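You operate a simulated robot arm through the tools that you are given. There is no shell and no other tool. Be economical: measure what you need, move in short steps, check, and stop when the job is done.

You are at the controls of a simulated robot arm. One attempt, no reset.

Task
Put one of the test samples from the wide grey belt on the black board.

The check looks at the end state, three seconds after you hand in, the way a careful person would. Anything else that was tipped, shoved, dropped, spilled or broken makes it a failure.

Robot
A 7-joint arm with a two-finger parallel gripper, fixed in place. Base frame: the origin is at the foot of the arm, x ahead of it, y to its left, z up; the work surface is at about z = 0. Units: mm, rad, N and s.
With the tool pointing down near the work surface it reaches from about 240 to 620 mm from the base axis. Its first joint turns from -1.152 to 1.152 rad. Payload 2.6 kg.
The tool frame sits at the grasp point between the pads (the TCP): z along the fingers, y along the line on which they close. The tips reach 30 mm beyond it. Largest opening 94 mm; finger width 28, thickness 10; the body of the gripper, 50 by 96 mm, starts 55 mm behind the TCP.
Orientation is told as [roll, pitch, yaw] about the base's x, y, z axes, in that order, counted from this pose: with the fingers straight down and closing along the base's y, the tool's x points along the base's -x, its y along +y and its z along -z.

Tools
- The arm moves only by the tool play_rows. Its argument "plan" is a list of rows, each a list of 7 numbers: the shift along the tool's x, y, z in mm, then the turn, a rotation vector about the tool's x, y, z in rad, then the finger opening in mm, from 0 to 94. In form: [[tx, ty, tz, wx, wy, wz, claw], ...]. A call has 1 to 20 rows; each row is the pose to reach, as a shift and turn from the pose commanded when the call began, along the tool's axes at that moment. A row lasts 0.2 s, in which the tool goes at most 50 mm and 0.15 rad; a call with a longer step from one row to the next is refused whole, and so is a gripper value outside its range. Where a pose cannot be reached the arm comes as near as it can. A force on the tool above 40 N (or 10 N above the force at the start of the call, whichever is more), or a blocked arm, ends the call early, and 0.2 s more pass. Each finger travels about 72 mm/s and halts on what it meets, pressing with about 23 N; the grip force reading is that of the motor and also rises with nothing between the fingers. The clock runs only during rows and for 0.2 s after the last one: add rows that repeat a pose to give the fingers time. The reply holds the time, the measured pose of the TCP, the force on the tool along the base axes, the opening and the grip force, in the units named above and with some noise.
- Cameras (640 x 400 px; columns grow to the right, rows downward): "scene" is fixed at [30.7, 424.1, 575.6]; the picture's right is [-0.82, -0.58, 0.00], its down [-0.27, 0.38, -0.88] and it looks along [0.51, -0.72, -0.47] (base axes); focal length 324 px, centre (320, 200). "wrist" rides on the gripper at [-37, 0, -58] in the tool frame; the picture's right is [0.00, -1.00, 0.00], its down [0.97, 0.00, -0.24] and it looks along [0.24, 0.00, 0.97] (tool axes); focal length 218 px, centre (320, 200).
- snapshot(camera): a new picture of that camera. No time passes.
- probe_pixels(camera, pixels): for up to 12 pixels [column, row] of the newest picture of that camera ("zoom" is the newest enlarged one), the place [x, y, z] in the base frame of the surface seen there, good to about 3 mm. No time passes.
- close_up(camera, box): a new picture of the part [left, top, right, bottom] of that camera's present view, enlarged. No time passes.
- sign_off(): hands the job in; it is judged then, once.

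Work in short steps. Measure before you move; look again where a grasp or a placing could have gone wrong, and mend it. You have 60 turns and 30 pictures in all, those below and enlarged ones among them. Open the gripper and draw the arm clear of the work before you hand the job in, unless the task says otherwise; then end with one line.

The tools are called as name(argument=value, ...) on one line, values as JSON. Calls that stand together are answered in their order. play_rows: Moves the arm, as the interface text tells. Its arguments: {"type":"object","properties":{"plan":{"type":"array"}},"required":["plan"]} The other tools are called the same way: snapshot (camera) takes a picture; probe_pixels (camera, pixels) gives the place of the surface under pixels of a picture; close_up (camera, box) takes an enlarged picture of a part of a camera's view; sign_off () hands the job in.

At the start:

```text
t: 0.0
tcp_pos: [383.0, -188.6, 280.0]
orientation: [0.001, 0.001, 0.0]
wrist_force: [-0.6, 0.0, -0.1]
finger_gap: 94.0
grip_force: 0.0
```

scene: 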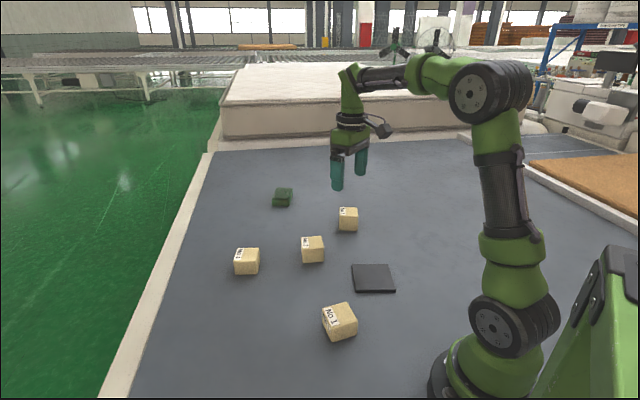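
wrist: 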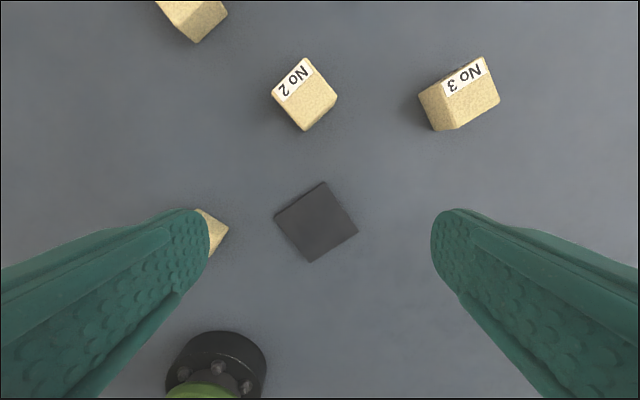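

The scene shows four tan blocks, a green item at (283,197) and a black board at (373,278). I'll enlarge the work area to tell what the objects are.

close_up(camera="scene", box=[210, 170, 420, 350])

snapshot(camera="scene")

close_up(camera="wrist", box=[140, 0, 520, 270])

```text
2.22 times, centred on (315, 260) of scene
```

zoom: 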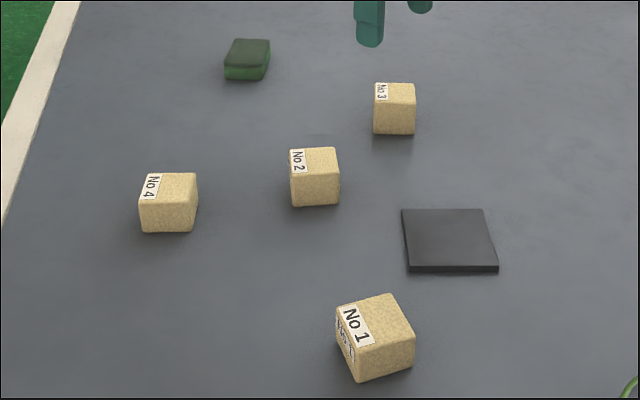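

```text
26 pictures are left
```

scene: 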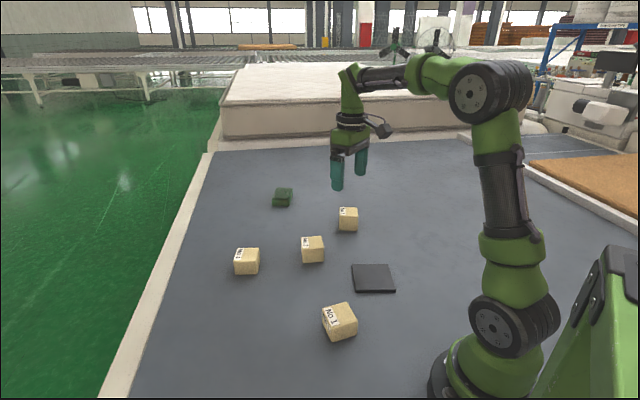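

```text
1.48 times, centred on (330, 135) of wrist
```

zoom: 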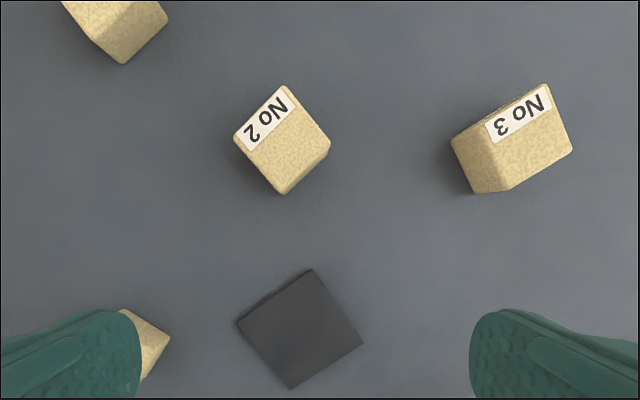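

All four tan blocks are numbered on top, and No 1 also has something written on its side face at about (330,325). I'll zoom in further on the labels.

close_up(camera="scene", box=[310, 295, 374, 335])

close_up(camera="scene", box=[225, 235, 335, 300])

close_up(camera="scene", box=[265, 180, 375, 245])

```text
10.00 times, centred on (342, 315) of scene
```

zoom: 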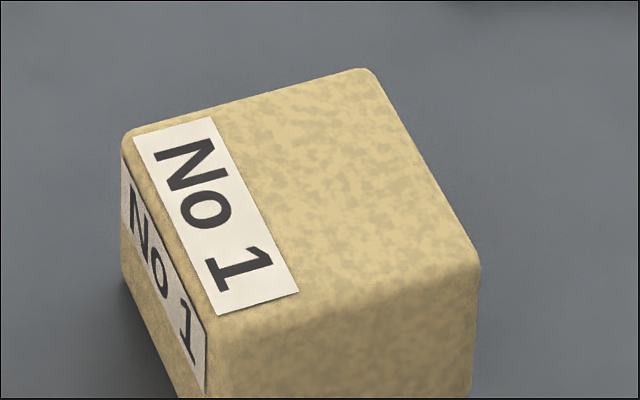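

```text
5.82 times, centred on (280, 268) of scene
```

zoom: 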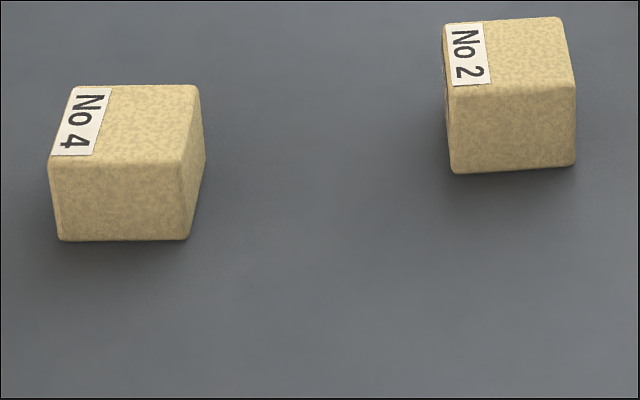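

```text
5.82 times, centred on (320, 212) of scene
```

zoom: 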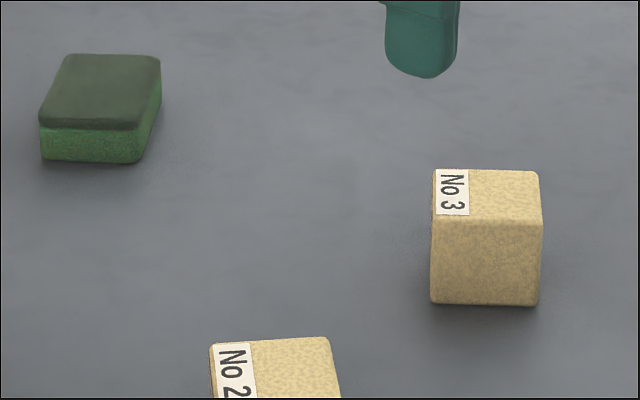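

The numbered tan blocks are the samples and the green item is a sponge. No 2 at (313,250) stands free, so I'll measure it, the board and its neighbours.

probe_pixels(camera="wrist", pixels=[[308, 60], [275, 93], [335, 97], [303, 127], [305, 95], [322, 183], [275, 217], [357, 230], [313, 261], [316, 222], [380, 140], [465, 95]])

probe_pixels(camera="scene", pixels=[[304, 238], [320, 237], [323, 247], [307, 249], [313, 242], [306, 262], [322, 260], [373, 277], [340, 310], [348, 211], [247, 252], [283, 192]])

```text
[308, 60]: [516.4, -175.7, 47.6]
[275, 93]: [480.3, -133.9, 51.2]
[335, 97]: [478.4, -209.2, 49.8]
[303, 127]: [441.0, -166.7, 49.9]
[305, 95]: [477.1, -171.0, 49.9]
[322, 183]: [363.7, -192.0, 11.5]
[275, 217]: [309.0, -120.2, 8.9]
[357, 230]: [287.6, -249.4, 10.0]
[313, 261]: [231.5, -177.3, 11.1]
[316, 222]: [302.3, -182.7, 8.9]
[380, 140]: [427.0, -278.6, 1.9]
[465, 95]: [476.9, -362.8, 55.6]
```

```text
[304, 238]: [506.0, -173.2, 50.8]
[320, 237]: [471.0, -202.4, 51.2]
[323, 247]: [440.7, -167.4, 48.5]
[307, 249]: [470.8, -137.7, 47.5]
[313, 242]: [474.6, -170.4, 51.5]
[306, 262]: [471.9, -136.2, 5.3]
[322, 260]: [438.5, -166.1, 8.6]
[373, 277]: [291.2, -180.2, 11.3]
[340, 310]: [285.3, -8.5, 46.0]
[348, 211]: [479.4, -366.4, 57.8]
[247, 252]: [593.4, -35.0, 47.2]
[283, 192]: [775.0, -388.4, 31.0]
```

No 2's top is centred at about (478,-171), with z = 50 and sides of about 53 mm turned 41°. The board is centred at about (298,-185), with its top at z = 10 and nearly the same turn. I'll move above No 2 and yaw by -0.86.

play_rows(plan=[[-16, 3, 20, 0, 0, 0.143, 94], [-32, 6, 40, 0, 0, 0.286, 94], [-48, 9, 60, 0, 0, 0.43, 94], [-64, 12, 85, 0, 0, 0.573, 94], [-80, 15, 110, 0, 0, 0.716, 94], [-94.5, 18, 130, 0, 0, 0.859, 94], [-94.5, 18, 130, 0, 0, 0.859, 94]])

snapshot(camera="wrist")

```text
t: 1.6
tcp_pos: [477.8, -171.8, 149.6]
orientation: [0.001, 0.001, -0.861]
wrist_force: [0.2, 0.8, -0.4]
finger_gap: 93.8
grip_force: 0.1
```

```text
21 pictures are left
```

wrist: 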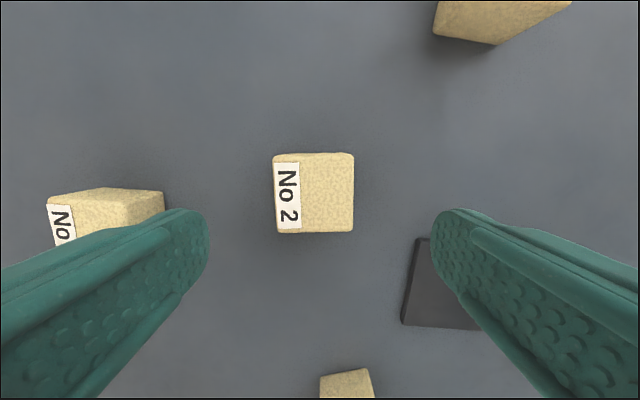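

The block is square to the fingers. Its columns run from 274 to 354, centre 314, so it sits slightly left of the finger midpoint at 320. I'll probe its edges to correct this.

probe_pixels(camera="wrist", pixels=[[277, 190], [351, 190], [314, 157], [314, 229], [314, 193]])

```text
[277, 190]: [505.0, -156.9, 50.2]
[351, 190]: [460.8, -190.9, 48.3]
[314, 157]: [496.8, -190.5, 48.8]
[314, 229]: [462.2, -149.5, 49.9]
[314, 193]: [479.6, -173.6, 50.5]
```

The block centre is about 3 mm toward +tool y, and the tool's x is fine. I'll shift by that and descend to z ≈ 36.

play_rows(plan=[[0, 3, 20, 0, 0, 0, 94], [0, 3, 45, 0, 0, 0, 94], [0, 3, 70, 0, 0, 0, 94], [0, 3, 90, 0, 0, 0, 94], [0, 3, 105, 0, 0, 0, 94], [0, 3, 113.5, 0, 0, 0, 94], [0, 3, 113.5, 0, 0, 0, 94]])

snapshot(camera="wrist")

```text
t: 3.2
tcp_pos: [479.7, -168.5, 37.9]
orientation: [0.0, 0.001, -0.859]
wrist_force: [-0.2, 0.4, 0.1]
finger_gap: 93.9
grip_force: 0.1
```

```text
20 pictures are left
```

wrist: 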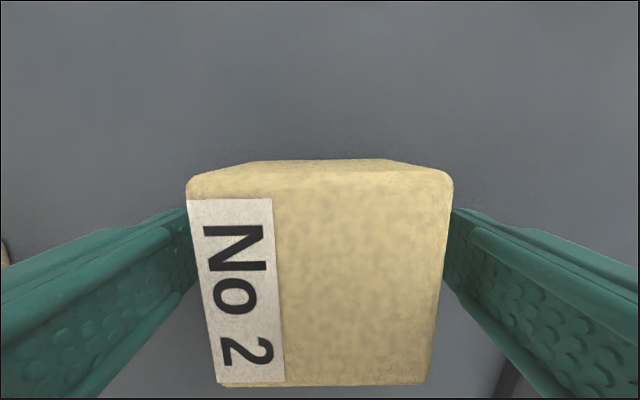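

The block lies between the fingers with clearance on both sides. I'll close the fingers on it.

play_rows(plan=[[0, 0, 0, 0, 0, 0, 80], [0, 0, 0, 0, 0, 0, 65], [0, 0, 0, 0, 0, 0, 50], [0, 0, 0, 0, 0, 0, 40], [0, 0, 0, 0, 0, 0, 40]])

```text
t: 4.4
tcp_pos: [479.9, -168.8, 37.2]
orientation: [-0.001, 0.0, -0.86]
wrist_force: [-0.5, -0.2, -0.2]
finger_gap: 63.9
grip_force: 23.4
```

The gap stopped at 63.9 mm with a grip of 23 N, wider than my estimate of about 56 mm. I'll look before lifting.

snapshot(camera="wrist")

close_up(camera="scene", box=[250, 190, 378, 270])

```text
19 pictures are left
```

wrist: 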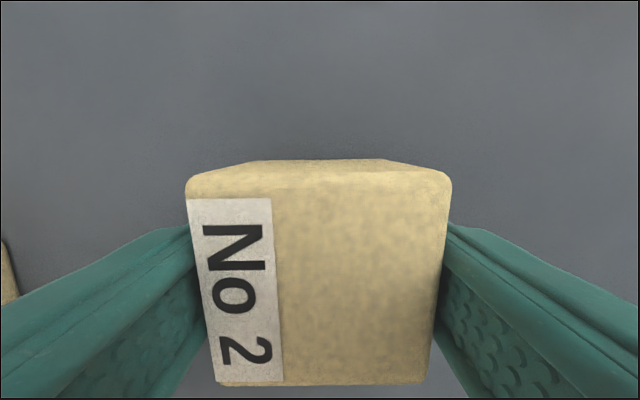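

```text
5.00 times, centred on (314, 230) of scene
```

zoom: 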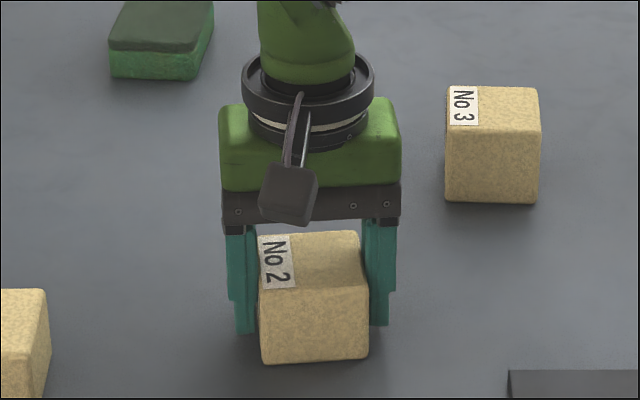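

The fingers appear to touch both sides. I'll lift 25 mm and check.

play_rows(plan=[[0, 0, 0, 0, 0, 0, 35], [0, 0, 0, 0, 0, 0, 35], [0, 0, -8, 0, 0, 0, 35], [0, 0, -17, 0, 0, 0, 35], [0, 0, -25, 0, 0, 0, 35], [0, 0, -25, 0, 0, 0, 35]])

close_up(camera="scene", box=[250, 190, 378, 270])

```text
t: 5.8
tcp_pos: [479.0, -170.0, 63.7]
orientation: [0.0, 0.001, -0.857]
wrist_force: [0.0, 0.9, -0.1]
finger_gap: 63.7
grip_force: 22.9
```

```text
5.00 times, centred on (314, 230) of scene
```

zoom: 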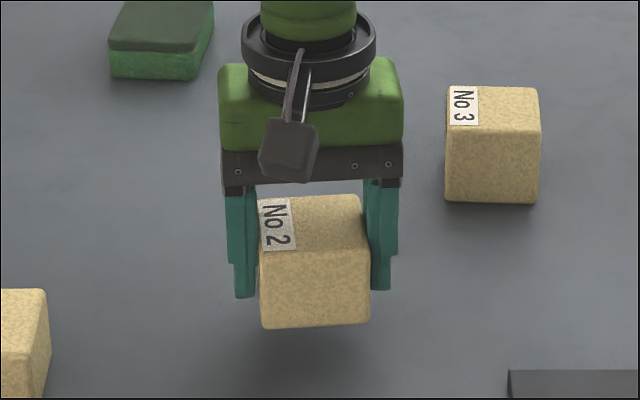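

The block is held and hangs clear, with its underside about 26 mm up. I'll raise it to z ≈ 109 and carry it over the board centre.

play_rows(plan=[[0, 0, -15, 0, 0, 0, 35], [0, 0, -30, 0, 0, 0, 35], [0, 0, -45, 0, 0, 0, 35], [8, -11, -45, 0, 0, 0, 35], [22, -30, -45, 0, 0, 0, 35], [38, -52, -45, 0, 0, 0, 35], [54, -74.5, -45, 0, 0, 0, 35], [70, -96.5, -45, 0, 0, 0, 35], [86, -118.6, -45, 0, 0, 0, 35], [98, -135, -45, 0, 0, 0, 35], [106.6, -147, -45, 0, 0, 0, 35], [106.6, -147, -45, 0, 0, 0, 35]])

snapshot(camera="wrist")

snapshot(camera="scene")

```text
t: 8.4
tcp_pos: [298.8, -183.5, 107.7]
orientation: [-0.001, -0.001, -0.859]
wrist_force: [0.6, 0.5, -0.9]
finger_gap: 63.5
grip_force: 22.8
```

```text
16 pictures are left
```

wrist: 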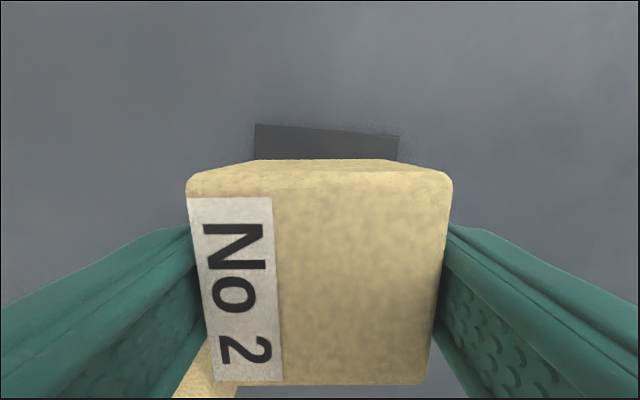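

```text
15 pictures are left
```

scene: 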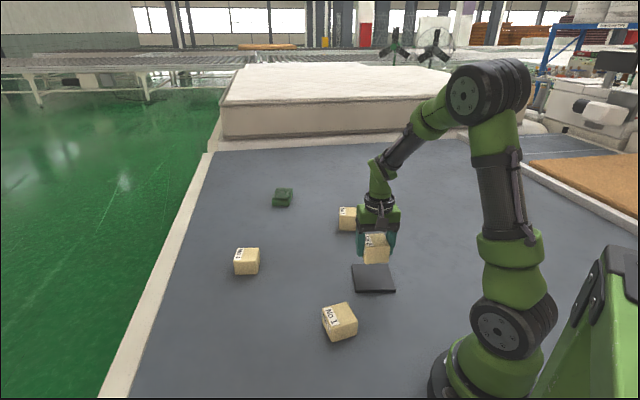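

The board shows ahead of the block between (255,124) and (398,136). I'll probe its corners to confirm the centre.

probe_pixels(camera="wrist", pixels=[[257, 127], [395, 139], [326, 134]])

probe_pixels(camera="scene", pixels=[[353, 266], [355, 288], [394, 288], [374, 289], [353, 277]])

```text
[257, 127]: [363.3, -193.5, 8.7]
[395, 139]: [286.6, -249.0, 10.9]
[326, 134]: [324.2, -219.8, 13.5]
```

```text
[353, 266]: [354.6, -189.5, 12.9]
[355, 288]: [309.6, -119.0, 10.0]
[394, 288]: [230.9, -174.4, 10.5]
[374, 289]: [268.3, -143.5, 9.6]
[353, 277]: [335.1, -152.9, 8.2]
```

The board centre is confirmed at (298,-184), and it is turned about 5° less than the block. I'll trim the yaw and lower until the block is about 1 mm above or touching the board (60 mm down in total).

play_rows(plan=[[0, 0, 15, 0, 0, 0.04, 35], [0, 0, 30, 0, 0, 0.085, 35], [0, 0, 42, 0, 0, 0.085, 35], [0, 0, 50, 0, 0, 0.085, 35], [0, 0, 55, 0, 0, 0.085, 35], [0, 0, 57.5, 0, 0, 0.085, 35], [0, 0, 59, 0, 0, 0.085, 35], [0, 0, 59, 0, 0, 0.085, 35]])

close_up(camera="scene", box=[320, 220, 448, 300])

```text
t: 10.2
tcp_pos: [298.7, -184.3, 47.3]
orientation: [0.0, 0.0, -0.943]
wrist_force: [0.1, -0.5, -1.0]
finger_gap: 63.5
grip_force: 22.9
```

```text
5.00 times, centred on (384, 260) of scene
```

zoom: 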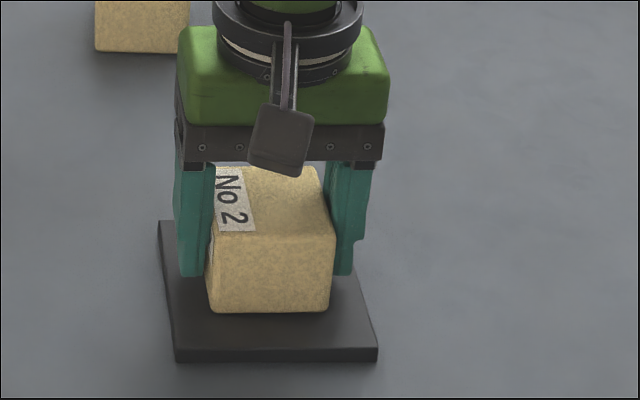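

The block is over the middle of the board with no contact force yet. I'll creep down to touch.

play_rows(plan=[[0, 0, 0.5, 0, 0, 0, 35], [0, 0, 1, 0, 0, 0, 35], [0, 0, 1, 0, 0, 0, 35]])

```text
t: 11.0
tcp_pos: [298.1, -184.3, 46.8]
orientation: [0.0, 0.001, -0.944]
wrist_force: [-1.7, -0.3, 3.7]
finger_gap: 63.7
grip_force: 23.1
```

The force along z rose to 3.7 N, so the block is on the board. I'll open the fingers gently, then rise straight up.

play_rows(plan=[[0, 0, 0, 0, 0, 0, 66], [0, 0, 0, 0, 0, 0, 74], [0, 0, 0, 0, 0, 0, 84], [0, 0, 0, 0, 0, 0, 92], [0, 0, 0, 0, 0, 0, 92], [0, 0, -10, 0, 0, 0, 92], [0, 0, -30, 0, 0, 0, 92], [0, 0, -60, 0, 0, 0, 92], [0, 0, -95, 0, 0, 0, 92], [0, 0, -130, 0, 0, 0, 92], [0, 0, -165, 0, 0, 0, 92], [0, 0, -165, 0, 0, 0, 92]])

snapshot(camera="scene")

snapshot(camera="wrist")

```text
t: 13.6
tcp_pos: [297.7, -183.9, 212.7]
orientation: [0.0, 0.0, -0.944]
wrist_force: [0.5, -0.1, -0.2]
finger_gap: 92.1
grip_force: 0.0
```

```text
13 pictures are left
```

scene: 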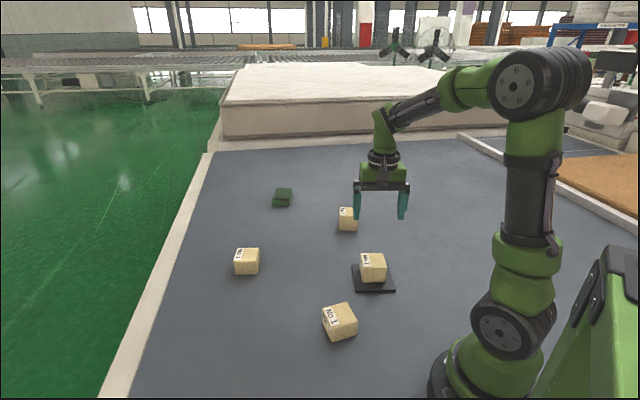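

```text
12 pictures are left
```

wrist: 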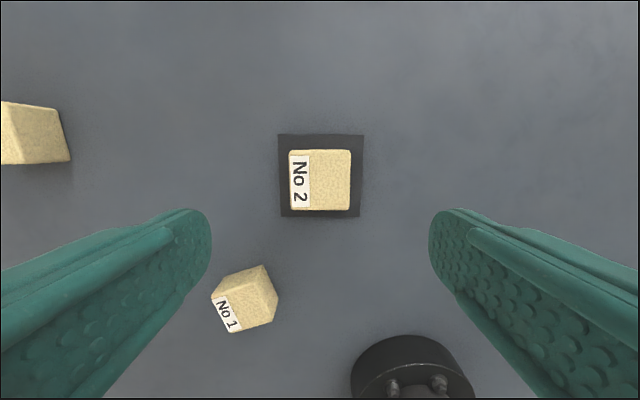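

No 2 stands upright and centred on the board. The other items are where they were, and the open gripper is clear, so I'm handing in.

sign_off()

```text
The job is handed in.
```

Sample No 2 is upright and centred on the black board; nothing else was moved, the gripper is open and clear, and the job is handed in.
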